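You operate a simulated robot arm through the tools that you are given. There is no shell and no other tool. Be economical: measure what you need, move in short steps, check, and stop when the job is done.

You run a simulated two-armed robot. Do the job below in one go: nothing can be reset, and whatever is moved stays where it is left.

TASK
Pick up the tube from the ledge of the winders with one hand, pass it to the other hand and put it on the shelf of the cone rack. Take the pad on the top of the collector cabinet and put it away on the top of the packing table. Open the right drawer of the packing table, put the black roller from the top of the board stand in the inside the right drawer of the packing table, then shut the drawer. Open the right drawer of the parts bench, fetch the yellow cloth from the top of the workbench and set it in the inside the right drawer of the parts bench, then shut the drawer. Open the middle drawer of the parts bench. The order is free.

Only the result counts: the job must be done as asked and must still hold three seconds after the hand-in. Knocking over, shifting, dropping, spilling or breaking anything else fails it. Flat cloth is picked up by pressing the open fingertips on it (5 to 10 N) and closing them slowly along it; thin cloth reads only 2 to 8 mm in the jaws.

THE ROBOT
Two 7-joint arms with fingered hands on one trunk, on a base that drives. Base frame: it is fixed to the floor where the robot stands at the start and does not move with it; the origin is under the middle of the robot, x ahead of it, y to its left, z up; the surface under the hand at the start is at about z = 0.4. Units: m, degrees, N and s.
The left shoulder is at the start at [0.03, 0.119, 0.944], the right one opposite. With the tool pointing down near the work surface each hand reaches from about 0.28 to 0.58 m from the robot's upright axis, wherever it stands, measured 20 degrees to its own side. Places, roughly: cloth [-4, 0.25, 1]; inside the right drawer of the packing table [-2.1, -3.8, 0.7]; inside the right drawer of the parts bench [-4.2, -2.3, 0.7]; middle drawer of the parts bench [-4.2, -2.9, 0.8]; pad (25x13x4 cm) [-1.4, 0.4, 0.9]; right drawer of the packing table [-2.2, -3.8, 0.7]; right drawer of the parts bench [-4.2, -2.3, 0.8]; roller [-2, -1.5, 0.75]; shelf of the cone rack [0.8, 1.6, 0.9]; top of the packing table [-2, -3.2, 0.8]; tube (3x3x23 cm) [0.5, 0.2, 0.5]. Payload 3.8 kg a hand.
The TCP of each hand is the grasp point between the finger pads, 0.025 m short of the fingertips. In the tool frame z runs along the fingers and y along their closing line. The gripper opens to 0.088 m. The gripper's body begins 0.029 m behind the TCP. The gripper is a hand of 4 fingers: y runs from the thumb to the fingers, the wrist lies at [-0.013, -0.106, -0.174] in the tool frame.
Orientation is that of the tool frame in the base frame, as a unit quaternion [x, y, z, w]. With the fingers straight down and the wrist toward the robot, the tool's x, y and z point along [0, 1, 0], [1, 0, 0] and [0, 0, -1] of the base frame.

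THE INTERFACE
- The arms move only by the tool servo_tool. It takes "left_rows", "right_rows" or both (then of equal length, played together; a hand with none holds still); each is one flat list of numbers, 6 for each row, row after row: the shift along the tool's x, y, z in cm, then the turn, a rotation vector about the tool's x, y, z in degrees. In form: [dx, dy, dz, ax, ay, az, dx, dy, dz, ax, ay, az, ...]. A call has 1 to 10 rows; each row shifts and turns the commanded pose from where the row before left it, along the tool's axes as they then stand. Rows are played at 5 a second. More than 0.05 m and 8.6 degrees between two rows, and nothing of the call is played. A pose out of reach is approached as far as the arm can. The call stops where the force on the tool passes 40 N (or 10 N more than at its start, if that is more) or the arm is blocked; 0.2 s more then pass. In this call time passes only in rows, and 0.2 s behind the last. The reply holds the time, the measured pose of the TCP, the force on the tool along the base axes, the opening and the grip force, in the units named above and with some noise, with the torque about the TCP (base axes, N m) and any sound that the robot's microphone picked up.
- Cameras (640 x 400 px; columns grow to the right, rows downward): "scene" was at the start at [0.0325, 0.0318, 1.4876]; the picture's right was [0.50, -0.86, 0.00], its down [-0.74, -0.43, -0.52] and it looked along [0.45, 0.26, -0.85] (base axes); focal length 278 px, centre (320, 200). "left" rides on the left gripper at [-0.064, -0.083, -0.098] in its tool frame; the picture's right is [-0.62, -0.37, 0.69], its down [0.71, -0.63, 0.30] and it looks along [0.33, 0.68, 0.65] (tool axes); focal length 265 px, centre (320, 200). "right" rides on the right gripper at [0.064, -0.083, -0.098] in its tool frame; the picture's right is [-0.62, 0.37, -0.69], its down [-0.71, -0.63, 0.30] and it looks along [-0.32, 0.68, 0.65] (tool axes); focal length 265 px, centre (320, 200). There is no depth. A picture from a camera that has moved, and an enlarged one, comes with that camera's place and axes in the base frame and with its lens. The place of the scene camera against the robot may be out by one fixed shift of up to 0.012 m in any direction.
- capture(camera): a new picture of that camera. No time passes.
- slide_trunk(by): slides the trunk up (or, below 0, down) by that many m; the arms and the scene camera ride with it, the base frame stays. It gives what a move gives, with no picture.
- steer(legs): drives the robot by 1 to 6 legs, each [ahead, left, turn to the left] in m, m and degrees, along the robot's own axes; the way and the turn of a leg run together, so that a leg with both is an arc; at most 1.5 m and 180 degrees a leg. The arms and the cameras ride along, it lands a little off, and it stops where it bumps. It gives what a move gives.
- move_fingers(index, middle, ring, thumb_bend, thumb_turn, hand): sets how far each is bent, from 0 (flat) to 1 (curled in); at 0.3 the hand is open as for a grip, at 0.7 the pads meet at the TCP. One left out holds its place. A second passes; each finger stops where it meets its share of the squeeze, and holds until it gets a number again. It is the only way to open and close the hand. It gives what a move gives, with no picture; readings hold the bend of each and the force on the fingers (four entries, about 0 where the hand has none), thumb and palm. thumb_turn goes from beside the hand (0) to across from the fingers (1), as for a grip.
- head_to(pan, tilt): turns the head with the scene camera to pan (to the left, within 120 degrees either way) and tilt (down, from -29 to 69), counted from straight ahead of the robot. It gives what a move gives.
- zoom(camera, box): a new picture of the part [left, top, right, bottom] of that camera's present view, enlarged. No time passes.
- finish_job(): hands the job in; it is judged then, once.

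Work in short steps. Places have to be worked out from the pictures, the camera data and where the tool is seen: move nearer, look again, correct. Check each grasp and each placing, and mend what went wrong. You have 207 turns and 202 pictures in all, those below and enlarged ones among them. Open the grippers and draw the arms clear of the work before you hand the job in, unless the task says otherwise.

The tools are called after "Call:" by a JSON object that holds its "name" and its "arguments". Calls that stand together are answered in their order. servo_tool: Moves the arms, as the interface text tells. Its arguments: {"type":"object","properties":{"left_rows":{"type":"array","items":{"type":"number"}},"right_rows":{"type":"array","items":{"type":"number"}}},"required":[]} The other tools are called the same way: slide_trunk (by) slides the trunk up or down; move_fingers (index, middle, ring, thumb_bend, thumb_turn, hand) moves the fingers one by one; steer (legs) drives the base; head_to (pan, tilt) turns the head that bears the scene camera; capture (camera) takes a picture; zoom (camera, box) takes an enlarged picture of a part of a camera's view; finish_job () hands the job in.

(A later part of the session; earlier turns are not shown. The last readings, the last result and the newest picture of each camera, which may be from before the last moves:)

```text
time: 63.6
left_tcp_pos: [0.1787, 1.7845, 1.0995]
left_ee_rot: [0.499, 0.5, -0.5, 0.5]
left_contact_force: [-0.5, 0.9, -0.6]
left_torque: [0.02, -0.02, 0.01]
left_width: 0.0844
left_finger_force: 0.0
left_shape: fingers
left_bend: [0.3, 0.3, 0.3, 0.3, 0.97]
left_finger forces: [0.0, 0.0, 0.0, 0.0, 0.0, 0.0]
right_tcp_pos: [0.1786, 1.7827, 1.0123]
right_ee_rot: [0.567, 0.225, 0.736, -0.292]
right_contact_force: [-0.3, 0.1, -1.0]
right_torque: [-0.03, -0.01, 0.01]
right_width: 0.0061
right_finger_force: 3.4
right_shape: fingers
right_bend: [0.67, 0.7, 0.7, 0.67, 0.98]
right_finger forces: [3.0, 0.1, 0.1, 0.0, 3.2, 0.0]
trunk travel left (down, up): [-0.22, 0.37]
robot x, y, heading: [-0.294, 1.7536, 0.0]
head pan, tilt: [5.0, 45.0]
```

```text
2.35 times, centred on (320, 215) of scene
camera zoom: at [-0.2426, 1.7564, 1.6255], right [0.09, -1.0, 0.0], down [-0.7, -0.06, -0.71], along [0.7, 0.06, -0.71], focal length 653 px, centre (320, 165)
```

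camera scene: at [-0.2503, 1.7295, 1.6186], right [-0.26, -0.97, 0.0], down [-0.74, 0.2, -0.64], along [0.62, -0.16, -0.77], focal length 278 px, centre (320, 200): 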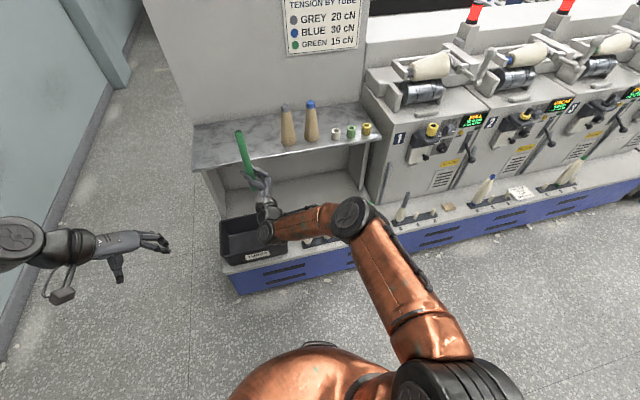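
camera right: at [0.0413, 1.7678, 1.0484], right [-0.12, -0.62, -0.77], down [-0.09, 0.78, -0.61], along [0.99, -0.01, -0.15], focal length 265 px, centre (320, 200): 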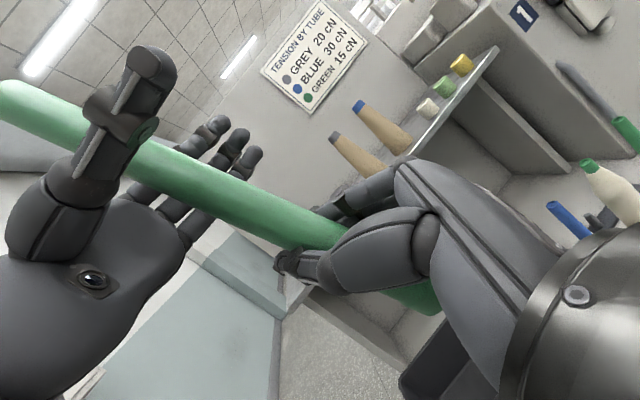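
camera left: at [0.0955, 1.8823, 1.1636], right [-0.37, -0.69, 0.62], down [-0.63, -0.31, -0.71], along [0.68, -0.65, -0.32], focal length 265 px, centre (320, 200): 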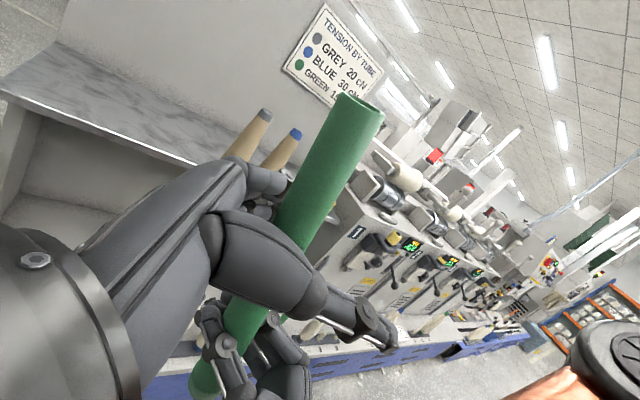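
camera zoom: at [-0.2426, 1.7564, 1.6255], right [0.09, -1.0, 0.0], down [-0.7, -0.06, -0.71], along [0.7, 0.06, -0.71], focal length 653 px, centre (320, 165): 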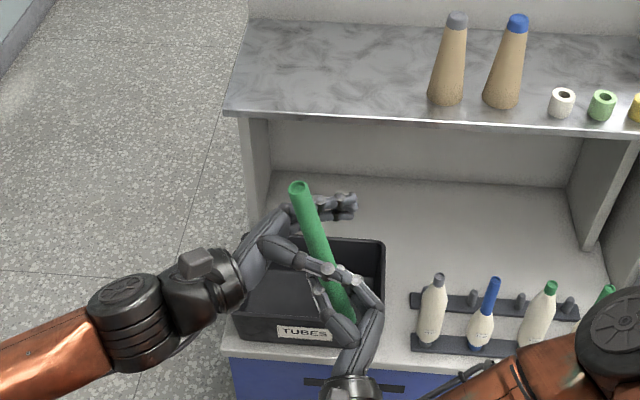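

Tube now leans ~13.5° toward +y in the right hand, axis at (0.178, 1.8045) at z=1.10. I align the left hand to that lean and close to 0.7 only.

Call:
{"name": "servo_tool", "arguments": {"left_rows": [0, 0, -2, 0, 0, 0, 0, 0, 0, 0, -6.75, 0, 0, 0, 0, 0, -6.75, 0]}}

Call:
{"name": "capture", "arguments": {"camera": "left"}}

Call:
{"name": "move_fingers", "arguments": {"hand": "left", "index": 0.7, "middle": 0.7, "ring": 0.7, "thumb_bend": 0.7}}

Call:
{"name": "capture", "arguments": {"camera": "left"}}

```text
time: 64.5
left_tcp_pos: [0.1772, 1.8056, 1.0992]
left_ee_rot: [0.437, 0.438, -0.555, 0.556]
left_contact_force: [0.0, 1.1, 0.2]
left_torque: [-0.01, -0.02, -0.01]
left_width: 0.0847
left_finger_force: 0.0
left_shape: fingers
left_bend: [0.3, 0.3, 0.3, 0.3, 0.97]
left_finger forces: [0.0, 0.0, 0.0, 0.1, 0.1, 0.1]
right_tcp_pos: [0.1778, 1.7839, 1.01]
right_ee_rot: [0.567, 0.226, 0.736, -0.292]
right_contact_force: [0.3, 0.0, 0.2]
right_torque: [0.03, 0.01, -0.01]
right_width: 0.0059
right_finger_force: 3.8
right_shape: fingers
right_bend: [0.67, 0.7, 0.7, 0.67, 0.98]
right_finger forces: [3.0, 0.1, 0.1, 0.0, 3.2, 0.0]
trunk travel left (down, up): [-0.22, 0.37]
robot x, y, heading: [-0.2959, 1.7538, 0.3]
head pan, tilt: [5.0, 45.0]
```

```text
148 pictures are left
camera left: at [0.0953, 1.9151, 1.1394], right [-0.37, -0.53, 0.77], down [-0.63, -0.46, -0.62], along [0.68, -0.71, -0.16], focal length 265 px, centre (320, 200)
```

left: 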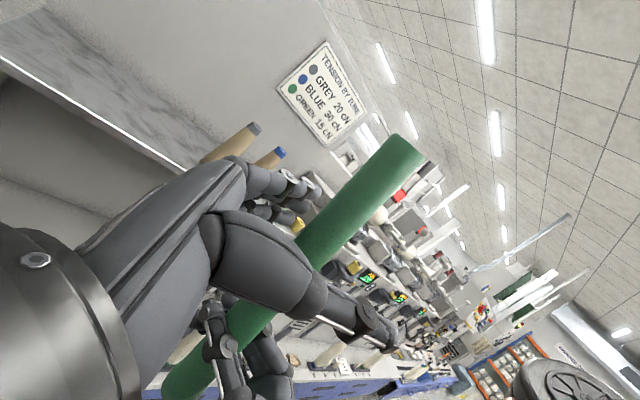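

```text
time: 65.5
left_tcp_pos: [0.1784, 1.8061, 1.0996]
left_ee_rot: [0.437, 0.438, -0.555, 0.556]
left_contact_force: [0.1, 0.1, 0.5]
left_torque: [-0.02, -0.04, -0.02]
left_width: 0.0038
left_finger_force: 2.1
left_shape: fingers
left_bend: [0.68, 0.7, 0.69, 0.68, 0.97]
left_finger forces: [2.1, 0.1, 0.9, 0.0, 2.2, 0.0]
right_tcp_pos: [0.1785, 1.7824, 1.0109]
right_ee_rot: [0.568, 0.226, 0.735, -0.293]
right_contact_force: [-0.7, 0.0, -1.0]
right_torque: [-0.03, -0.04, -0.02]
right_width: 0.0061
right_finger_force: 3.0
right_shape: fingers
right_bend: [0.67, 0.7, 0.7, 0.67, 0.98]
right_finger forces: [2.7, 0.0, 0.5, 0.0, 3.8, 0.0]
trunk travel left (down, up): [-0.22, 0.37]
robot x, y, heading: [-0.2957, 1.7511, 0.1]
head pan, tilt: [5.0, 45.0]
```

```text
147 pictures are left
camera left: at [0.0954, 1.9149, 1.1394], right [-0.37, -0.53, 0.77], down [-0.63, -0.46, -0.62], along [0.68, -0.71, -0.16], focal length 265 px, centre (320, 200)
```

left: 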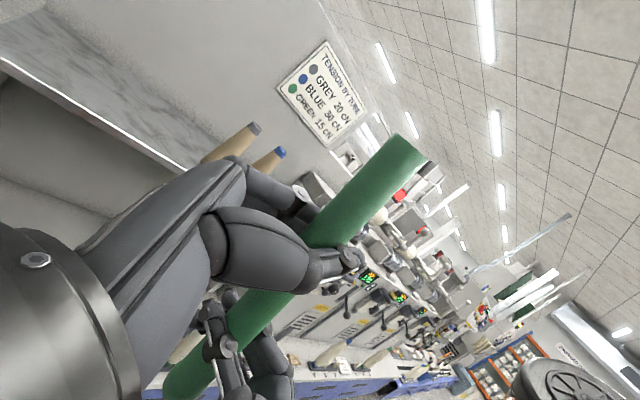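

Both hold. Tighten left slightly to 0.72.

Call:
{"name": "move_fingers", "arguments": {"hand": "left", "index": 0.72, "middle": 0.72, "ring": 0.72, "thumb_bend": 0.71}}

Call:
{"name": "capture", "arguments": {"camera": "left"}}

```text
time: 66.5
left_tcp_pos: [0.1792, 1.8051, 1.1001]
left_ee_rot: [0.437, 0.438, -0.555, 0.557]
left_contact_force: [1.0, -1.3, 0.0]
left_torque: [-0.06, -0.06, 0.04]
left_width: 0.0006
left_finger_force: 5.4
left_shape: fingers
left_bend: [0.72, 0.72, 0.71, 0.68, 0.97]
left_finger forces: [3.1, 0.8, 3.1, 0.0, 4.7, 0.1]
right_tcp_pos: [0.1789, 1.7833, 1.0112]
right_ee_rot: [0.567, 0.226, 0.736, -0.292]
right_contact_force: [-2.0, 0.9, -1.7]
right_torque: [-0.03, -0.02, 0.03]
right_width: 0.006
right_finger_force: 3.3
right_shape: fingers
right_bend: [0.67, 0.7, 0.7, 0.67, 0.98]
right_finger forces: [2.4, 0.1, 0.6, 0.1, 4.4, 0.0]
trunk travel left (down, up): [-0.22, 0.37]
robot x, y, heading: [-0.2975, 1.7532, 0.1]
head pan, tilt: [5.0, 45.0]
```

```text
146 pictures are left
camera left: at [0.0954, 1.9149, 1.1394], right [-0.37, -0.53, 0.77], down [-0.63, -0.46, -0.62], along [0.68, -0.71, -0.16], focal length 265 px, centre (320, 200)
```

left: 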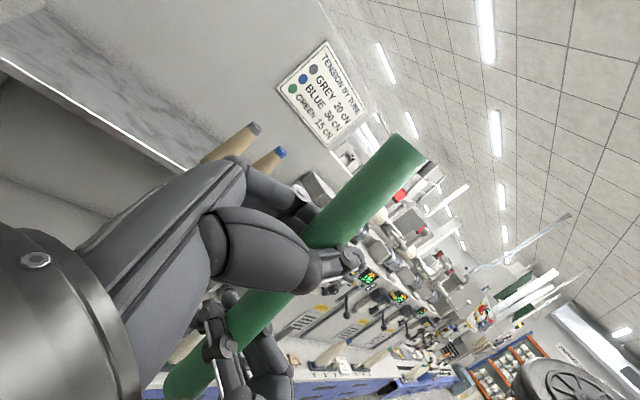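

Left holds with 5 N. Release the right hand and back it out.

Call:
{"name": "move_fingers", "arguments": {"hand": "right", "index": 0.3, "middle": 0.3, "ring": 0.3, "thumb_bend": 0.3}}

Call:
{"name": "servo_tool", "arguments": {"right_rows": [0, 0, -3, 0, 0, 0, 0, 0, -4, 0, 0, 0, 0, 0, -4, 0, 0, 0, 0, 0, -4, 0, 0, 0]}}

Call:
{"name": "capture", "arguments": {"camera": "right"}}

Call:
{"name": "capture", "arguments": {"camera": "left"}}

```text
time: 67.5
left_tcp_pos: [0.1775, 1.8061, 1.0993]
left_ee_rot: [0.437, 0.437, -0.555, 0.556]
left_contact_force: [0.0, -0.3, -0.2]
left_torque: [0.02, 0.02, -0.01]
left_width: 0.001
left_finger_force: 4.0
left_shape: fingers
left_bend: [0.72, 0.72, 0.72, 0.68, 0.97]
left_finger forces: [3.5, 0.1, 0.8, 0.0, 4.2, 0.1]
right_tcp_pos: [0.1794, 1.7824, 1.0114]
right_ee_rot: [0.567, 0.225, 0.736, -0.293]
right_contact_force: [0.1, 0.4, -0.6]
right_torque: [-0.03, -0.04, 0.0]
right_width: 0.0844
right_finger_force: 0.0
right_shape: fingers
right_bend: [0.3, 0.3, 0.3, 0.3, 0.98]
right_finger forces: [0.1, 0.1, 0.0, 0.1, 0.1, 0.0]
trunk travel left (down, up): [-0.22, 0.37]
robot x, y, heading: [-0.2972, 1.7518, -0.0]
head pan, tilt: [5.0, 45.0]
```

```text
time: 68.5
left_tcp_pos: [0.1775, 1.8052, 1.0996]
left_ee_rot: [0.437, 0.439, -0.555, 0.556]
left_contact_force: [0.3, -0.5, -0.8]
left_torque: [0.01, -0.02, -0.04]
left_width: 0.0009
left_finger_force: 4.7
left_shape: fingers
left_bend: [0.72, 0.72, 0.72, 0.68, 0.97]
left_finger forces: [3.6, 0.0, 0.9, 0.1, 4.1, 0.1]
right_tcp_pos: [0.0707, 1.6817, 0.9768]
right_ee_rot: [0.567, 0.226, 0.737, -0.291]
right_contact_force: [-0.1, 0.0, -0.2]
right_torque: [-0.04, 0.01, -0.04]
right_width: 0.0844
right_finger_force: 0.1
right_shape: fingers
right_bend: [0.3, 0.3, 0.3, 0.3, 0.98]
right_finger forces: [0.0, 0.0, 0.0, 0.0, 0.1, 0.0]
trunk travel left (down, up): [-0.22, 0.37]
robot x, y, heading: [-0.2975, 1.7508, 0.3]
head pan, tilt: [5.0, 45.0]
```

```text
145 pictures are left
camera right: at [-0.0655, 1.6658, 1.0134], right [-0.12, -0.62, -0.78], down [-0.08, 0.78, -0.61], along [0.99, -0.01, -0.15], focal length 265 px, centre (320, 200)
```

right: 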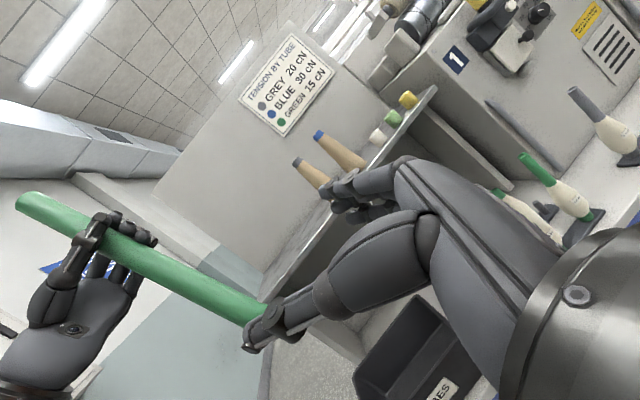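

```text
144 pictures are left
camera left: at [0.0949, 1.9144, 1.1396], right [-0.37, -0.53, 0.76], down [-0.63, -0.46, -0.62], along [0.68, -0.71, -0.16], focal length 265 px, centre (320, 200)
```

left: 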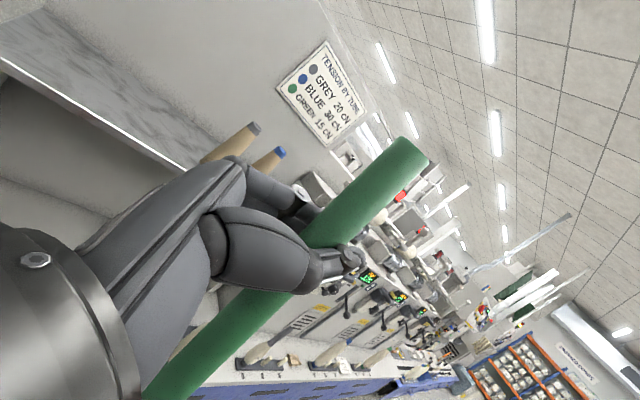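

Tube safely in the left hand. Straighten the tube and lower it a bit; turn the right hand to point down.

Call:
{"name": "servo_tool", "arguments": {"left_rows": [0, 0, 0, 0, 6.75, 0, 0, 0, 0, 0, 6.75, 0, 2.4, 0, 0, 0, 0, 0, 2.4, 0, 0, 0, 0, 0, 2.4, 0, 0, 0, 0, 0, 2.4, 0, 0, 0, 0, 0, 2.4, 0, 0, 0, 0, 0], "right_rows": [0, 0, 0, 3.04, -7.0, -2.33, 0, 0, 0, 3.04, -7.0, -2.33, 0, 0, 0, 3.04, -7.0, -2.33, 0, 0, 0, 3.04, -7.0, -2.33, 0, 0, 0, 3.04, -7.0, -2.33, 0, 0, 0, 3.04, -7.0, -2.33, 0, 0, 0, 3.04, -7.0, -2.33]}}

Call:
{"name": "servo_tool", "arguments": {"right_rows": [0, 0, 0, 3.04, -7.0, -2.33, 0, 0, 0, 3.04, -7.0, -2.33, 0, 0, 0, 3.04, -7.0, -2.33, 0, 0, 0, 3.04, -7.0, -2.33, 0, 0, 0, 3.04, -7.0, -2.33, 0, 0, 0, 3.04, -7.0, -2.33, 0, 0, 0, 3.04, -7.0, -2.33]}}

Call:
{"name": "capture", "arguments": {"camera": "left"}}

Call:
{"name": "capture", "arguments": {"camera": "right"}}

```text
time: 70.0
left_tcp_pos: [0.1779, 1.8072, 0.9778]
left_ee_rot: [0.5, 0.5, -0.5, 0.501]
left_contact_force: [0.9, -0.8, -0.3]
left_torque: [0.05, -0.01, 0.0]
left_width: 0.0009
left_finger_force: 4.4
left_shape: fingers
left_bend: [0.72, 0.72, 0.72, 0.68, 0.97]
left_finger forces: [3.5, 0.1, 0.9, 0.0, 4.0, 0.0]
right_tcp_pos: [0.0799, 1.6825, 0.9678]
right_ee_rot: [0.721, 0.529, 0.416, -0.166]
right_contact_force: [-0.1, -0.2, 0.1]
right_torque: [-0.01, 0.04, 0.0]
right_width: 0.0844
right_finger_force: 0.1
right_shape: fingers
right_bend: [0.3, 0.3, 0.3, 0.3, 0.98]
right_finger forces: [0.0, 0.1, 0.0, 0.1, 0.0, 0.0]
right hand out of reach, approached as far as the arm can: row 7
trunk travel left (down, up): [-0.22, 0.37]
robot x, y, heading: [-0.2964, 1.7523, -0.2]
head pan, tilt: [5.0, 45.0]
```

```text
time: 71.7
left_tcp_pos: [0.176, 1.807, 0.9795]
left_ee_rot: [0.499, 0.5, -0.5, 0.501]
left_contact_force: [0.0, 0.4, -0.5]
left_torque: [-0.01, 0.02, 0.05]
left_width: 0.0006
left_finger_force: 3.7
left_shape: fingers
left_bend: [0.72, 0.72, 0.72, 0.68, 0.97]
left_finger forces: [3.4, 0.1, 0.8, 0.0, 4.1, 0.0]
right_tcp_pos: [0.0883, 1.6838, 0.9613]
right_ee_rot: [0.707, 0.707, 0.0, -0.001]
right_contact_force: [-0.1, 0.3, -0.4]
right_torque: [0.01, 0.01, 0.0]
right_width: 0.0845
right_finger_force: 0.2
right_shape: fingers
right_bend: [0.3, 0.3, 0.3, 0.3, 0.98]
right_finger forces: [0.0, 0.0, 0.0, 0.0, 0.1, 0.0]
right hand out of reach, approached as far as the arm can: row 1, 2
trunk travel left (down, up): [-0.22, 0.37]
robot x, y, heading: [-0.296, 1.7534, 0.1]
head pan, tilt: [5.0, 45.0]
```

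```text
143 pictures are left
camera left: at [0.0951, 1.9044, 1.0441], right [-0.37, -0.69, 0.62], down [-0.63, -0.31, -0.71], along [0.68, -0.65, -0.32], focal length 265 px, centre (320, 200)
```

left: 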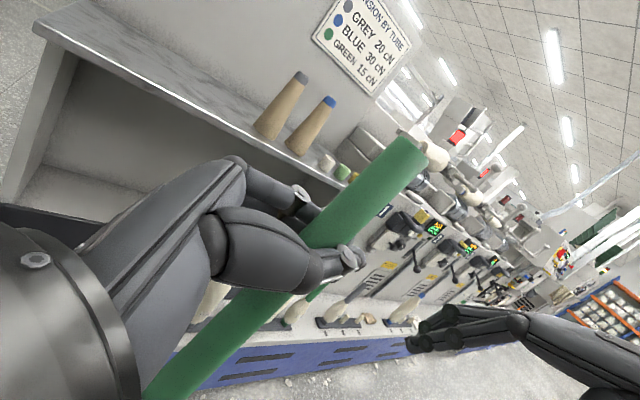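

```text
142 pictures are left
camera right: at [0.0053, 1.7482, 1.0596], right [0.37, -0.62, 0.69], down [-0.63, -0.72, -0.3], along [0.68, -0.32, -0.65], focal length 265 px, centre (320, 200)
```

right: 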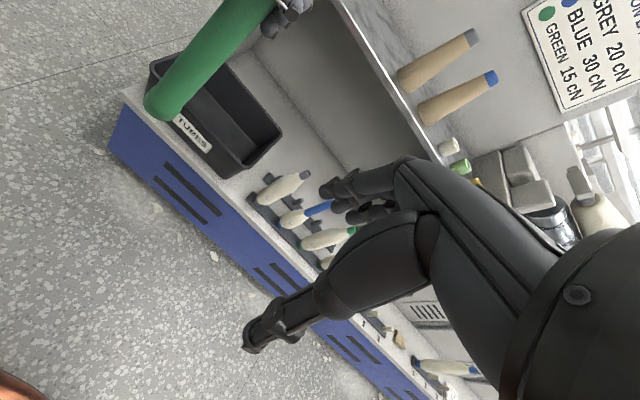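

Tube vertical at (0.177, 1.807), top z≈1.047. Raise the right hand and move above it.

Call:
{"name": "servo_tool", "arguments": {"right_rows": [0, 0, -4, 0, 0, 0, 0, 0, -4, 0, 0, 0, 0, 0, -4, 0, 0, 0, 0, 0, -4, 0, 0, 0, 0, 0, -3, 0, 0, 0, 3.1, 2.2, 0, 0, 0, 0, 3.1, 2.2, 0, 0, 0, 0, 3.1, 2.3, 0, 0, 0, 0, 3.1, 2.3, 0, 0, 0, 0, 0, 0, 0, 0, 0, 0]}}

Call:
{"name": "capture", "arguments": {"camera": "right"}}

Call:
{"name": "capture", "arguments": {"camera": "left"}}

```text
time: 73.8
left_tcp_pos: [0.1775, 1.8065, 0.9795]
left_ee_rot: [0.5, 0.5, -0.5, 0.5]
left_contact_force: [0.4, 0.4, 0.4]
left_torque: [-0.03, 0.0, -0.01]
left_width: 0.001
left_finger_force: 3.6
left_shape: fingers
left_bend: [0.72, 0.72, 0.72, 0.68, 0.97]
left_finger forces: [3.4, 0.1, 0.8, 0.0, 4.0, 0.1]
right_tcp_pos: [0.1807, 1.8084, 1.1515]
right_ee_rot: [0.706, 0.708, 0.0, -0.002]
right_contact_force: [-0.4, -0.6, 0.6]
right_torque: [-0.01, -0.04, 0.01]
right_width: 0.0848
right_finger_force: 0.0
right_shape: fingers
right_bend: [0.3, 0.3, 0.3, 0.3, 0.98]
right_finger forces: [0.0, 0.0, 0.0, 0.0, 0.1, 0.0]
trunk travel left (down, up): [-0.22, 0.37]
robot x, y, heading: [-0.298, 1.7524, 0.5]
head pan, tilt: [5.0, 45.0]
```

```text
141 pictures are left
camera right: at [0.0971, 1.8724, 1.2508], right [0.37, -0.62, 0.69], down [-0.63, -0.71, -0.31], along [0.68, -0.32, -0.66], focal length 265 px, centre (320, 200)
```

right: 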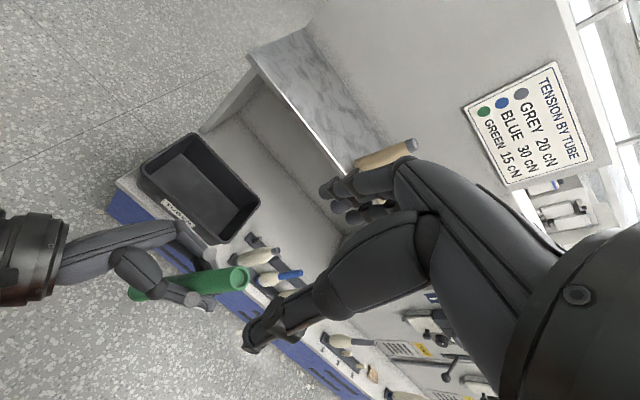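

```text
140 pictures are left
camera left: at [0.0947, 1.9033, 1.0444], right [-0.37, -0.69, 0.62], down [-0.63, -0.31, -0.71], along [0.68, -0.65, -0.32], focal length 265 px, centre (320, 200)
```

left: 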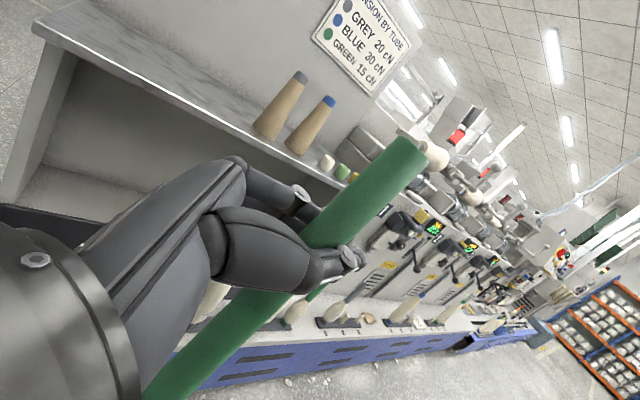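

Tube top at (0.1775, 1.802). Lower the right hand around it and look.

Call:
{"name": "servo_tool", "arguments": {"right_rows": [-0.6, -0.2, 3, 0, 0, 0, 0, 0, 4, 0, 0, 0, 0, 0, 3.3, 0, 0, 0, 0, 0, 1.3, 0, 0, 0]}}

Call:
{"name": "capture", "arguments": {"camera": "right"}}

Call:
{"name": "capture", "arguments": {"camera": "left"}}

```text
time: 74.8
left_tcp_pos: [0.1776, 1.8063, 0.9794]
left_ee_rot: [0.499, 0.5, -0.5, 0.501]
left_contact_force: [0.5, -0.4, 0.2]
left_torque: [-0.02, 0.02, 0.01]
left_width: 0.0009
left_finger_force: 3.8
left_shape: fingers
left_bend: [0.72, 0.72, 0.72, 0.68, 0.97]
left_finger forces: [3.4, 0.0, 0.8, 0.0, 4.0, 0.0]
right_tcp_pos: [0.1767, 1.8041, 1.0335]
right_ee_rot: [0.706, 0.708, 0.0, -0.001]
right_contact_force: [0.5, -1.0, 0.0]
right_torque: [0.01, -0.01, 0.0]
right_width: 0.0841
right_finger_force: 0.2
right_shape: fingers
right_bend: [0.3, 0.3, 0.3, 0.3, 0.98]
right_finger forces: [0.0, 0.0, 0.1, 0.0, 0.0, 0.0]
trunk travel left (down, up): [-0.22, 0.37]
robot x, y, heading: [-0.2964, 1.7512, -0.1]
head pan, tilt: [5.0, 45.0]
```

```text
139 pictures are left
camera right: at [0.0946, 1.8679, 1.1332], right [0.37, -0.62, 0.69], down [-0.63, -0.71, -0.31], along [0.68, -0.32, -0.66], focal length 265 px, centre (320, 200)
```

right: 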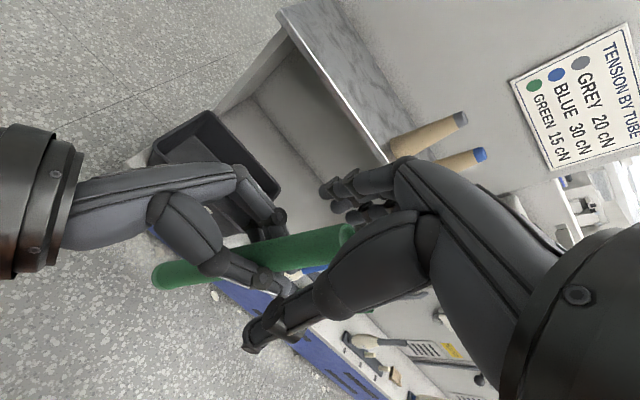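

```text
138 pictures are left
camera left: at [0.0952, 1.9038, 1.0441], right [-0.37, -0.69, 0.62], down [-0.63, -0.31, -0.71], along [0.68, -0.65, -0.32], focal length 265 px, centre (320, 200)
```

left: 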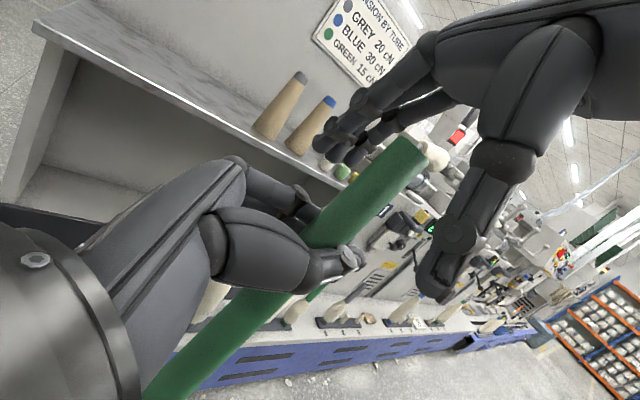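

Well centred. Lower 0.7 cm more and close.

Call:
{"name": "servo_tool", "arguments": {"right_rows": [0, 0, 0.7, 0, 0, 0]}}

Call:
{"name": "move_fingers", "arguments": {"hand": "right", "index": 0.7, "middle": 0.7, "ring": 0.7, "thumb_bend": 0.7}}

Call:
{"name": "capture", "arguments": {"camera": "right"}}

```text
time: 75.2
left_tcp_pos: [0.178, 1.8066, 0.9798]
left_ee_rot: [0.499, 0.5, -0.5, 0.501]
left_contact_force: [-1.0, 0.0, -1.0]
left_torque: [0.03, -0.01, 0.02]
left_width: 0.0009
left_finger_force: 3.9
left_shape: fingers
left_bend: [0.72, 0.72, 0.72, 0.68, 0.97]
left_finger forces: [3.5, 0.0, 0.7, 0.0, 4.0, 0.1]
right_tcp_pos: [0.1762, 1.8036, 1.0278]
right_ee_rot: [0.706, 0.708, 0.0, -0.001]
right_contact_force: [0.0, 0.0, -0.2]
right_torque: [-0.01, -0.02, 0.0]
right_width: 0.0845
right_finger_force: 0.1
right_shape: fingers
right_bend: [0.3, 0.3, 0.3, 0.3, 0.98]
right_finger forces: [0.1, 0.1, 0.0, 0.0, 0.1, 0.0]
trunk travel left (down, up): [-0.22, 0.37]
robot x, y, heading: [-0.2978, 1.7497, 0.1]
head pan, tilt: [5.0, 45.0]
```

```text
time: 76.2
left_tcp_pos: [0.1775, 1.8069, 0.9791]
left_ee_rot: [0.499, 0.5, -0.5, 0.501]
left_contact_force: [-2.2, 0.4, 0.0]
left_torque: [-0.02, -0.05, -0.04]
left_width: 0.0006
left_finger_force: 4.5
left_shape: fingers
left_bend: [0.72, 0.72, 0.72, 0.68, 0.97]
left_finger forces: [2.3, 0.1, 1.1, 0.0, 5.1, 0.1]
right_tcp_pos: [0.1771, 1.8025, 1.0274]
right_ee_rot: [0.706, 0.708, 0.0, -0.001]
right_contact_force: [2.4, -0.3, -1.1]
right_torque: [0.01, -0.1, 0.01]
right_width: 0.0123
right_finger_force: 5.8
right_shape: fingers
right_bend: [0.64, 0.67, 0.7, 0.64, 0.97]
right_finger forces: [3.7, 2.7, 0.0, 0.0, 4.2, 0.1]
trunk travel left (down, up): [-0.22, 0.37]
robot x, y, heading: [-0.2993, 1.7509, 0.3]
head pan, tilt: [5.0, 45.0]
```

```text
137 pictures are left
camera right: at [0.0941, 1.8673, 1.1262], right [0.37, -0.62, 0.69], down [-0.63, -0.71, -0.3], along [0.68, -0.32, -0.66], focal length 265 px, centre (320, 200)
```

right: 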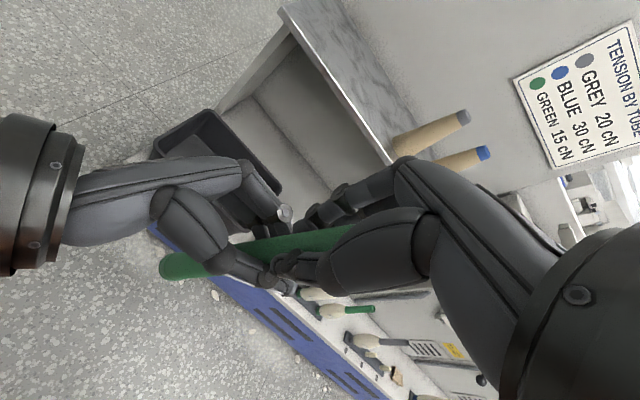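

Right grips well (3.7/2.7/4.2 N). Release the left hand and retract it to the left.

Call:
{"name": "move_fingers", "arguments": {"hand": "left", "index": 0.3, "middle": 0.3, "ring": 0.3, "thumb_bend": 0.3}}

Call:
{"name": "servo_tool", "arguments": {"left_rows": [0, 0, -3, 0, 0, 0, 0, 0, -4, 0, 0, 0, 0, 0, -4, 0, 0, 0, 0, 0, -4, 0, 0, 0, 0, 0, -4, 0, 0, 0]}}

Call:
{"name": "capture", "arguments": {"camera": "left"}}

Call:
{"name": "capture", "arguments": {"camera": "right"}}

```text
time: 77.2
left_tcp_pos: [0.1785, 1.8065, 0.9794]
left_ee_rot: [0.5, 0.5, -0.5, 0.5]
left_contact_force: [-0.7, -1.2, -0.9]
left_torque: [0.01, -0.03, 0.0]
left_width: 0.0843
left_finger_force: 0.0
left_shape: fingers
left_bend: [0.3, 0.3, 0.3, 0.3, 0.97]
left_finger forces: [0.0, 0.1, 0.0, 0.0, 0.1, 0.0]
right_tcp_pos: [0.1764, 1.8025, 1.0269]
right_ee_rot: [0.707, 0.708, 0.0, -0.001]
right_contact_force: [0.4, 1.0, 0.4]
right_torque: [0.02, 0.02, -0.02]
right_width: 0.0123
right_finger_force: 5.7
right_shape: fingers
right_bend: [0.64, 0.67, 0.7, 0.64, 0.97]
right_finger forces: [3.2, 2.2, 0.0, 0.1, 5.4, 0.1]
trunk travel left (down, up): [-0.22, 0.37]
robot x, y, heading: [-0.2937, 1.7497, 0.1]
head pan, tilt: [5.0, 45.0]
```

```text
time: 78.5
left_tcp_pos: [0.1764, 1.9949, 0.9804]
left_ee_rot: [0.499, 0.5, -0.5, 0.501]
left_contact_force: [0.0, -0.2, 0.8]
left_torque: [-0.02, -0.04, -0.03]
left_width: 0.0846
left_finger_force: 0.0
left_shape: fingers
left_bend: [0.3, 0.3, 0.3, 0.3, 0.97]
left_finger forces: [0.0, 0.1, 0.0, 0.1, 0.0, 0.0]
right_tcp_pos: [0.1769, 1.8031, 1.0283]
right_ee_rot: [0.706, 0.708, 0.001, -0.002]
right_contact_force: [-0.1, 0.3, 0.6]
right_torque: [0.01, 0.01, 0.01]
right_width: 0.0121
right_finger_force: 5.7
right_shape: fingers
right_bend: [0.64, 0.67, 0.7, 0.64, 0.97]
right_finger forces: [3.1, 2.2, 0.0, 0.0, 5.5, 0.0]
trunk travel left (down, up): [-0.22, 0.37]
robot x, y, heading: [-0.2992, 1.7542, 0.2]
head pan, tilt: [5.0, 45.0]
```

```text
136 pictures are left
camera left: at [0.0937, 2.0917, 1.0445], right [-0.37, -0.69, 0.62], down [-0.63, -0.31, -0.71], along [0.68, -0.65, -0.32], focal length 265 px, centre (320, 200)
```

left: 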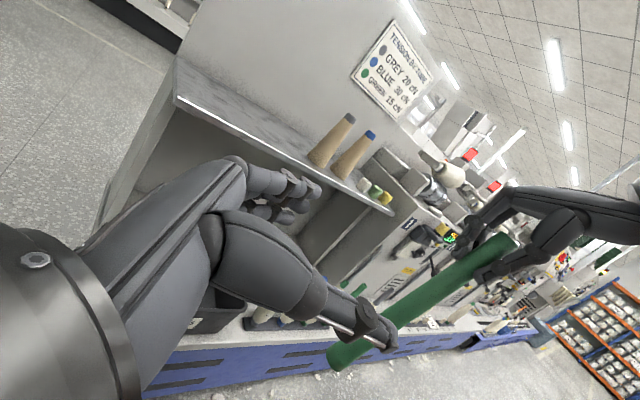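

```text
135 pictures are left
camera right: at [0.094, 1.8678, 1.1262], right [0.37, -0.62, 0.69], down [-0.63, -0.72, -0.3], along [0.68, -0.32, -0.66], focal length 265 px, centre (320, 200)
```

right: 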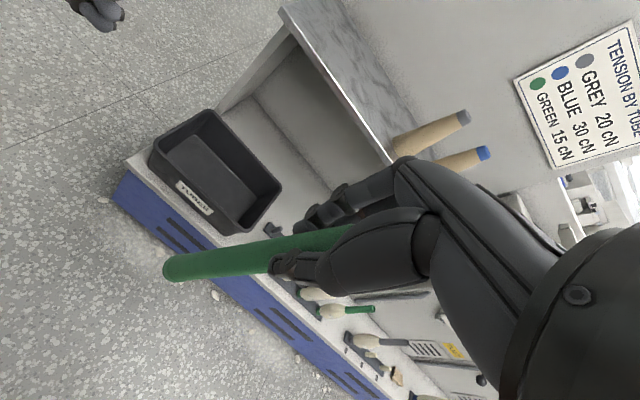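

Tube hangs vertically in the right hand, bottom ≈0.208 below TCP. Raise the trunk 0.15, strafe left 0.1 and drive forward 0.38.

Call:
{"name": "slide_trunk", "arguments": {"by": 0.15}}

Call:
{"name": "steer", "arguments": {"legs": [[0, 0.1, 0], [0.39, 0, 0]]}}

Call:
{"name": "servo_tool", "arguments": {"right_rows": [-2, 3, 0, 0, 0, 0, -2, 3, 0, 0, 0, 0, -2, 3, 0, 0, 0, 0, -2, 3, 0, 0, 0, 0, -2, 3, 0, 0, 0, 0, 0, 2, 0, 0, 0, 0]}}

Call:
{"name": "capture", "arguments": {"camera": "right"}}

Call:
{"name": "capture", "arguments": {"camera": "left"}}

Call:
{"name": "capture", "arguments": {"camera": "scene"}}

```text
time: 80.2
left_tcp_pos: [0.1768, 1.9939, 1.1295]
left_ee_rot: [0.5, 0.5, -0.5, 0.5]
left_contact_force: [0.4, 0.3, -0.3]
left_torque: [0.01, 0.03, -0.02]
left_width: 0.0845
left_finger_force: 0.0
left_shape: fingers
left_bend: [0.3, 0.3, 0.3, 0.3, 0.97]
left_finger forces: [0.1, 0.0, 0.0, 0.0, 0.1, 0.1]
right_tcp_pos: [0.1776, 1.8026, 1.1764]
right_ee_rot: [0.706, 0.708, 0.001, -0.001]
right_contact_force: [0.4, -0.9, -1.2]
right_torque: [-0.01, 0.01, 0.02]
right_width: 0.0124
right_finger_force: 5.3
right_shape: fingers
right_bend: [0.64, 0.67, 0.7, 0.64, 0.97]
right_finger forces: [3.2, 2.2, 0.1, 0.1, 5.4, 0.1]
trunk travel left (down, up): [-0.37, 0.22]
robot x, y, heading: [-0.2979, 1.7479, 0.1]
head pan, tilt: [5.0, 45.0]
```

```text
time: 83.4
left_tcp_pos: [0.5677, 2.0972, 1.1299]
left_ee_rot: [0.499, 0.501, -0.5, 0.501]
left_contact_force: [0.1, -0.3, -0.5]
left_torque: [0.0, -0.02, -0.03]
left_width: 0.0843
left_finger_force: 0.0
left_shape: fingers
left_bend: [0.3, 0.3, 0.3, 0.3, 0.97]
left_finger forces: [0.1, 0.0, 0.0, 0.0, 0.0, 0.0]
right_tcp_pos: [0.5685, 1.9054, 1.1774]
right_ee_rot: [0.706, 0.709, 0.0, -0.002]
right_contact_force: [1.1, -0.5, -0.7]
right_torque: [0.01, -0.01, -0.01]
right_width: 0.0127
right_finger_force: 5.4
right_shape: fingers
right_bend: [0.64, 0.67, 0.7, 0.64, 0.97]
right_finger forces: [3.1, 2.2, 0.0, 0.0, 5.3, 0.0]
trunk travel left (down, up): [-0.37, 0.22]
robot x, y, heading: [0.099, 1.854, 0.2]
head pan, tilt: [5.0, 45.0]
```

```text
time: 84.8
left_tcp_pos: [0.5678, 2.096, 1.1298]
left_ee_rot: [0.498, 0.5, -0.5, 0.502]
left_contact_force: [0.5, 0.2, 0.3]
left_torque: [-0.02, 0.01, 0.0]
left_width: 0.0842
left_finger_force: 0.1
left_shape: fingers
left_bend: [0.3, 0.3, 0.3, 0.3, 0.97]
left_finger forces: [0.1, 0.1, 0.0, 0.0, 0.0, 0.0]
right_tcp_pos: [0.7378, 1.8079, 1.175]
right_ee_rot: [0.706, 0.708, -0.001, -0.002]
right_contact_force: [0.5, -0.3, 0.1]
right_torque: [-0.03, 0.0, 0.02]
right_width: 0.0122
right_finger_force: 5.5
right_shape: fingers
right_bend: [0.64, 0.67, 0.7, 0.64, 0.97]
right_finger forces: [3.2, 2.2, 0.1, 0.1, 5.4, 0.1]
trunk travel left (down, up): [-0.37, 0.22]
robot x, y, heading: [0.0905, 1.8535, 0.1]
head pan, tilt: [5.0, 45.0]
```

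```text
134 pictures are left
camera right: at [0.6548, 1.8714, 1.2746], right [0.37, -0.62, 0.69], down [-0.63, -0.72, -0.3], along [0.68, -0.32, -0.66], focal length 265 px, centre (320, 200)
```

right: 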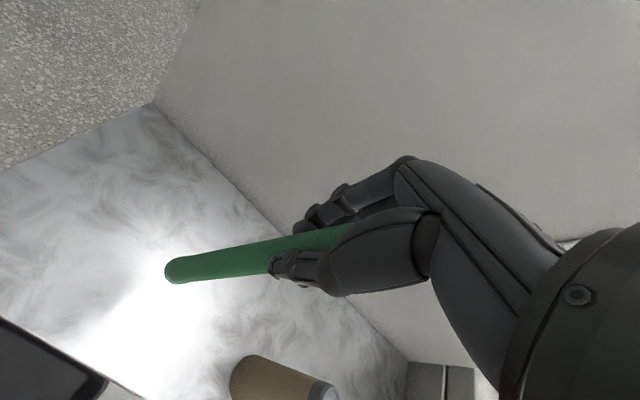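

```text
133 pictures are left
camera left: at [0.485, 2.1939, 1.1944], right [-0.37, -0.69, 0.62], down [-0.63, -0.31, -0.71], along [0.69, -0.65, -0.32], focal length 265 px, centre (320, 200)
```

left: 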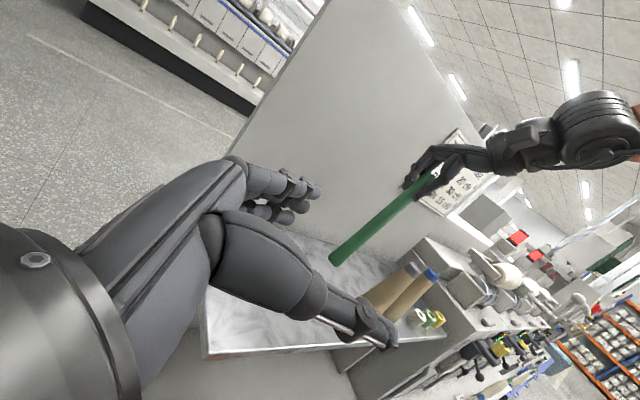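

```text
132 pictures are left
camera scene: at [0.1493, 1.8591, 1.7754], right [0.09, -1.0, 0.0], down [-0.7, -0.06, -0.71], along [0.7, 0.06, -0.71], focal length 278 px, centre (320, 200)
```

scene: 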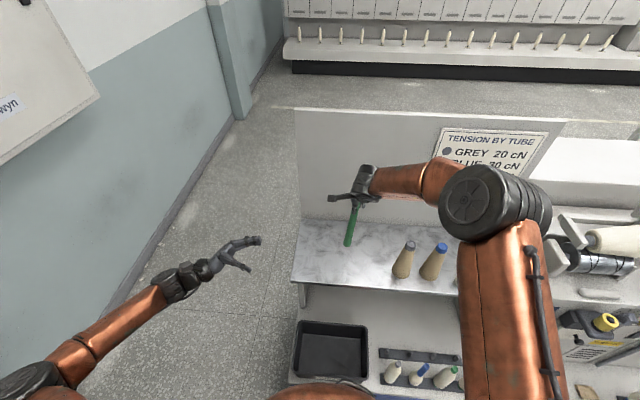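

Tube over the shelf at (0.74, 1.81), leaning ~3°. Correct and descend.

Call:
{"name": "servo_tool", "arguments": {"right_rows": [0, 0, 0, 2.0, -2.2, 0, 0, 0, 4, 0, 0, 0, 0, 0, 3, 0, 0, 0, 0, 0, 2.5, 0, 0, 0]}}

Call:
{"name": "capture", "arguments": {"camera": "right"}}

Call:
{"name": "zoom", "arguments": {"camera": "left", "box": [240, 160, 480, 310]}}

```text
time: 85.8
left_tcp_pos: [0.5687, 2.0969, 1.1297]
left_ee_rot: [0.498, 0.501, -0.5, 0.501]
left_contact_force: [-0.4, 0.5, 0.1]
left_torque: [0.01, -0.01, 0.0]
left_width: 0.0844
left_finger_force: 0.1
left_shape: fingers
left_bend: [0.3, 0.3, 0.3, 0.3, 0.97]
left_finger forces: [0.0, 0.0, 0.0, 0.0, 0.0, 0.0]
right_tcp_pos: [0.7345, 1.8037, 1.079]
right_ee_rot: [0.706, 0.708, -0.026, 0.0]
right_contact_force: [0.2, 1.2, 0.5]
right_torque: [0.03, 0.02, 0.0]
right_width: 0.0123
right_finger_force: 5.5
right_shape: fingers
right_bend: [0.64, 0.68, 0.7, 0.64, 0.97]
right_finger forces: [3.1, 2.2, 0.1, 0.1, 5.4, 0.0]
trunk travel left (down, up): [-0.37, 0.22]
robot x, y, heading: [0.0933, 1.8552, 0.3]
head pan, tilt: [5.0, 45.0]
```

```text
131 pictures are left
camera right: at [0.655, 1.8718, 1.179], right [0.4, -0.59, 0.7], down [-0.64, -0.73, -0.25], along [0.66, -0.35, -0.67], focal length 265 px, centre (320, 200)
```

right: 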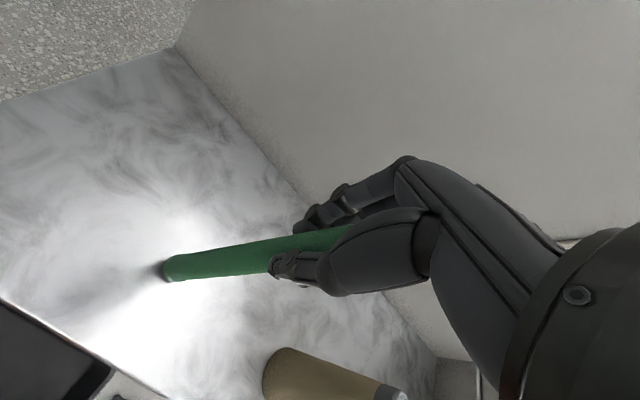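

```text
2.67 times, centred on (360, 235) of left
camera zoom: at [0.485, 2.1938, 1.1945], right [-0.37, -0.69, 0.62], down [-0.63, -0.31, -0.71], along [0.69, -0.65, -0.32], focal length 708 px, centre (213, 107)
```

zoom: 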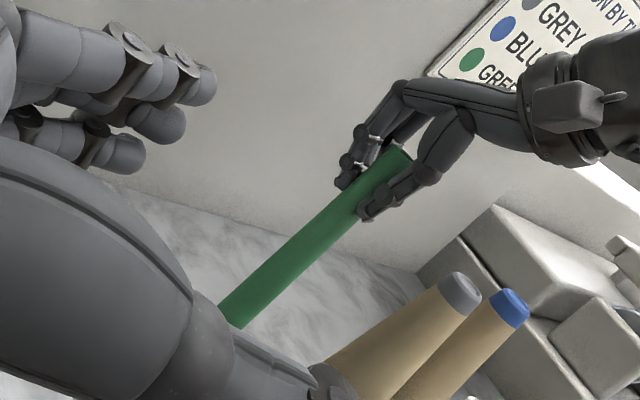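

Nearly down (shadow visible at the foot). Small steps with force checks.

Call:
{"name": "servo_tool", "arguments": {"right_rows": [0, 0, 0.5, 0, 0, 0, 0, 0, 0.5, 0, 0, 0]}}

Call:
{"name": "servo_tool", "arguments": {"right_rows": [0, 0, 0.5, 0, 0, 0]}}

Call:
{"name": "zoom", "arguments": {"camera": "right", "box": [80, 180, 320, 340]}}

```text
time: 86.4
left_tcp_pos: [0.5673, 2.0964, 1.1286]
left_ee_rot: [0.499, 0.5, -0.499, 0.502]
left_contact_force: [0.7, 0.6, -0.7]
left_torque: [-0.01, 0.01, 0.02]
left_width: 0.0845
left_finger_force: 0.0
left_shape: fingers
left_bend: [0.3, 0.3, 0.3, 0.3, 0.97]
left_finger forces: [0.1, 0.0, 0.1, 0.0, 0.0, 0.0]
right_tcp_pos: [0.7344, 1.8035, 1.071]
right_ee_rot: [0.705, 0.709, -0.026, 0.0]
right_contact_force: [-0.2, 0.1, -0.8]
right_torque: [-0.03, -0.01, -0.01]
right_width: 0.0124
right_finger_force: 5.9
right_shape: fingers
right_bend: [0.64, 0.68, 0.7, 0.64, 0.97]
right_finger forces: [3.2, 2.4, 0.1, 0.0, 5.2, 0.0]
trunk travel left (down, up): [-0.37, 0.22]
robot x, y, heading: [0.0953, 1.8553, 0.3]
head pan, tilt: [5.0, 45.0]
```

```text
time: 86.8
left_tcp_pos: [0.5673, 2.0966, 1.1302]
left_ee_rot: [0.499, 0.501, -0.499, 0.501]
left_contact_force: [0.7, -0.3, -0.6]
left_torque: [-0.03, -0.01, 0.01]
left_width: 0.0843
left_finger_force: 0.0
left_shape: fingers
left_bend: [0.3, 0.3, 0.3, 0.3, 0.97]
left_finger forces: [0.0, 0.0, 0.1, 0.0, 0.0, 0.0]
right_tcp_pos: [0.7352, 1.8038, 1.0687]
right_ee_rot: [0.705, 0.709, -0.024, 0.0]
right_contact_force: [-1.1, -0.2, 4.7]
right_torque: [0.01, -0.01, -0.02]
right_width: 0.0122
right_finger_force: 5.9
right_shape: fingers
right_bend: [0.65, 0.68, 0.7, 0.64, 0.97]
right_finger forces: [3.7, 2.4, 0.0, 0.0, 5.9, 0.0]
trunk travel left (down, up): [-0.37, 0.22]
robot x, y, heading: [0.0933, 1.8543, 0.2]
head pan, tilt: [5.0, 45.0]
```

```text
2.50 times, centred on (200, 260) of right
camera zoom: at [0.655, 1.8713, 1.1672], right [0.39, -0.59, 0.7], down [-0.64, -0.73, -0.26], along [0.66, -0.35, -0.66], focal length 664 px, centre (620, 50)
```

zoom: 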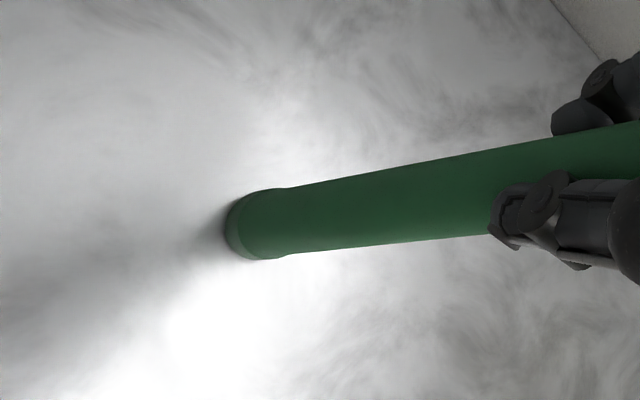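

Contact with the shelf (4.7 N up). Open the right hand gently and check the tube stands.

Call:
{"name": "move_fingers", "arguments": {"hand": "right", "index": 0.55, "middle": 0.55, "ring": 0.55, "thumb_bend": 0.55}}

Call:
{"name": "capture", "arguments": {"camera": "right"}}

Call:
{"name": "capture", "arguments": {"camera": "left"}}

```text
time: 87.8
left_tcp_pos: [0.5669, 2.0962, 1.1293]
left_ee_rot: [0.499, 0.5, -0.5, 0.501]
left_contact_force: [0.0, -0.1, 0.5]
left_torque: [0.01, -0.01, 0.0]
left_width: 0.0844
left_finger_force: 0.1
left_shape: fingers
left_bend: [0.3, 0.3, 0.3, 0.3, 0.97]
left_finger forces: [0.0, 0.1, 0.0, 0.0, 0.1, 0.1]
right_tcp_pos: [0.734, 1.8016, 1.0674]
right_ee_rot: [0.705, 0.709, -0.025, 0.0]
right_contact_force: [-0.7, 0.4, -0.2]
right_torque: [0.02, 0.02, -0.01]
right_width: 0.0304
right_finger_force: 0.0
right_shape: fingers
right_bend: [0.55, 0.55, 0.55, 0.55, 0.97]
right_finger forces: [0.1, 0.1, 0.0, 0.1, 0.0, 0.0]
trunk travel left (down, up): [-0.37, 0.22]
robot x, y, heading: [0.0949, 1.8524, 0.3]
head pan, tilt: [5.0, 45.0]
```

```text
128 pictures are left
camera right: at [0.655, 1.871, 1.1661], right [0.4, -0.59, 0.7], down [-0.64, -0.73, -0.26], along [0.66, -0.35, -0.67], focal length 265 px, centre (320, 200)
```

right: 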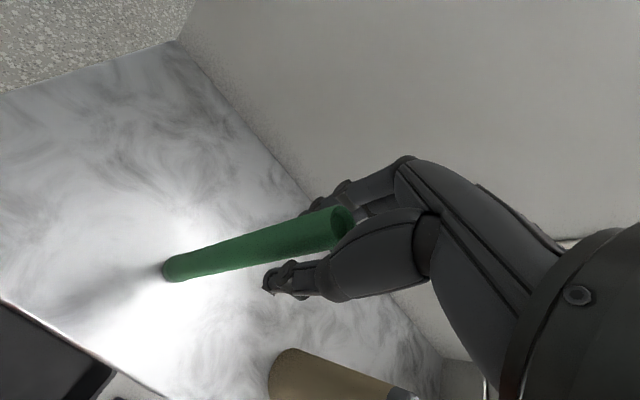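

```text
127 pictures are left
camera left: at [0.4845, 2.1938, 1.1946], right [-0.37, -0.69, 0.62], down [-0.63, -0.31, -0.71], along [0.69, -0.65, -0.32], focal length 265 px, centre (320, 200)
```

left: 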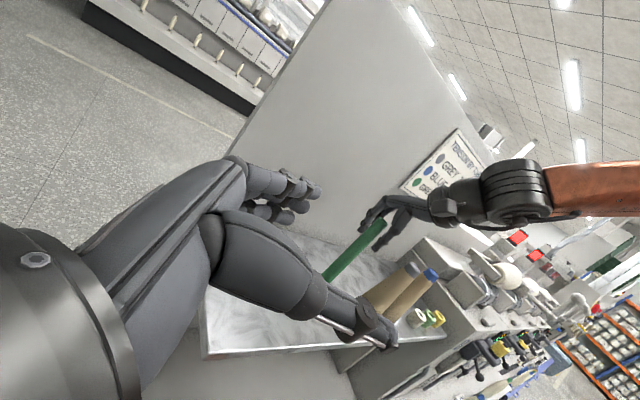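

The tube stands. Open fully and rise straight up.

Call:
{"name": "move_fingers", "arguments": {"hand": "right", "index": 0.3, "middle": 0.3, "ring": 0.3, "thumb_bend": 0.3}}

Call:
{"name": "servo_tool", "arguments": {"right_rows": [0, 0, -2, 0, 0, 0, 0, 0, -3, 0, 0, 0, 0, 0, -3, 0, 0, 0, 0, 0, -4, 0, 0, 0]}}

Call:
{"name": "capture", "arguments": {"camera": "right"}}

Call:
{"name": "capture", "arguments": {"camera": "scene"}}

```text
time: 88.8
left_tcp_pos: [0.5679, 2.0973, 1.1294]
left_ee_rot: [0.499, 0.5, -0.499, 0.502]
left_contact_force: [-0.2, 0.0, 0.3]
left_torque: [0.02, 0.0, 0.02]
left_width: 0.0843
left_finger_force: 0.1
left_shape: fingers
left_bend: [0.3, 0.3, 0.3, 0.3, 0.97]
left_finger forces: [0.1, 0.1, 0.1, 0.1, 0.0, 0.0]
right_tcp_pos: [0.7349, 1.8041, 1.0673]
right_ee_rot: [0.705, 0.708, -0.025, 0.0]
right_contact_force: [-0.9, -0.3, -0.4]
right_torque: [-0.01, -0.01, 0.04]
right_width: 0.0843
right_finger_force: 0.3
right_shape: fingers
right_bend: [0.3, 0.3, 0.3, 0.3, 0.97]
right_finger forces: [0.0, 0.0, 0.1, 0.0, 0.1, 0.0]
trunk travel left (down, up): [-0.37, 0.22]
robot x, y, heading: [0.0942, 1.8542, 0.1]
head pan, tilt: [5.0, 45.0]
```

```text
time: 89.8
left_tcp_pos: [0.5679, 2.0962, 1.1303]
left_ee_rot: [0.498, 0.5, -0.5, 0.502]
left_contact_force: [-0.5, 0.0, -0.3]
left_torque: [-0.01, 0.03, 0.02]
left_width: 0.0845
left_finger_force: 0.0
left_shape: fingers
left_bend: [0.3, 0.3, 0.3, 0.3, 0.97]
left_finger forces: [0.0, 0.0, 0.0, 0.0, 0.0, 0.0]
right_tcp_pos: [0.7386, 1.8061, 1.1871]
right_ee_rot: [0.705, 0.708, -0.026, 0.0]
right_contact_force: [-0.5, 0.3, -0.2]
right_torque: [0.03, -0.01, 0.01]
right_width: 0.0843
right_finger_force: 0.1
right_shape: fingers
right_bend: [0.3, 0.3, 0.3, 0.3, 0.97]
right_finger forces: [0.2, 0.1, 0.1, 0.0, 0.0, 0.0]
trunk travel left (down, up): [-0.37, 0.22]
robot x, y, heading: [0.0933, 1.8548, 0.3]
head pan, tilt: [5.0, 45.0]
```

```text
126 pictures are left
camera right: at [0.6595, 1.8745, 1.2864], right [0.4, -0.59, 0.7], down [-0.64, -0.73, -0.25], along [0.66, -0.35, -0.67], focal length 265 px, centre (320, 200)
```

right: 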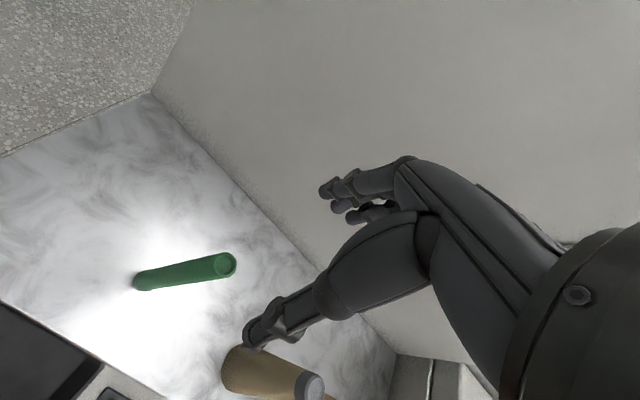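

```text
125 pictures are left
camera scene: at [0.1479, 1.8588, 1.7755], right [0.09, -1.0, 0.0], down [-0.7, -0.06, -0.71], along [0.7, 0.06, -0.71], focal length 278 px, centre (320, 200)
```

scene: 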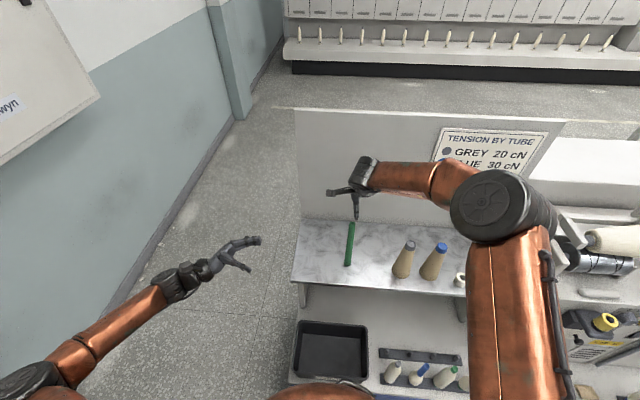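

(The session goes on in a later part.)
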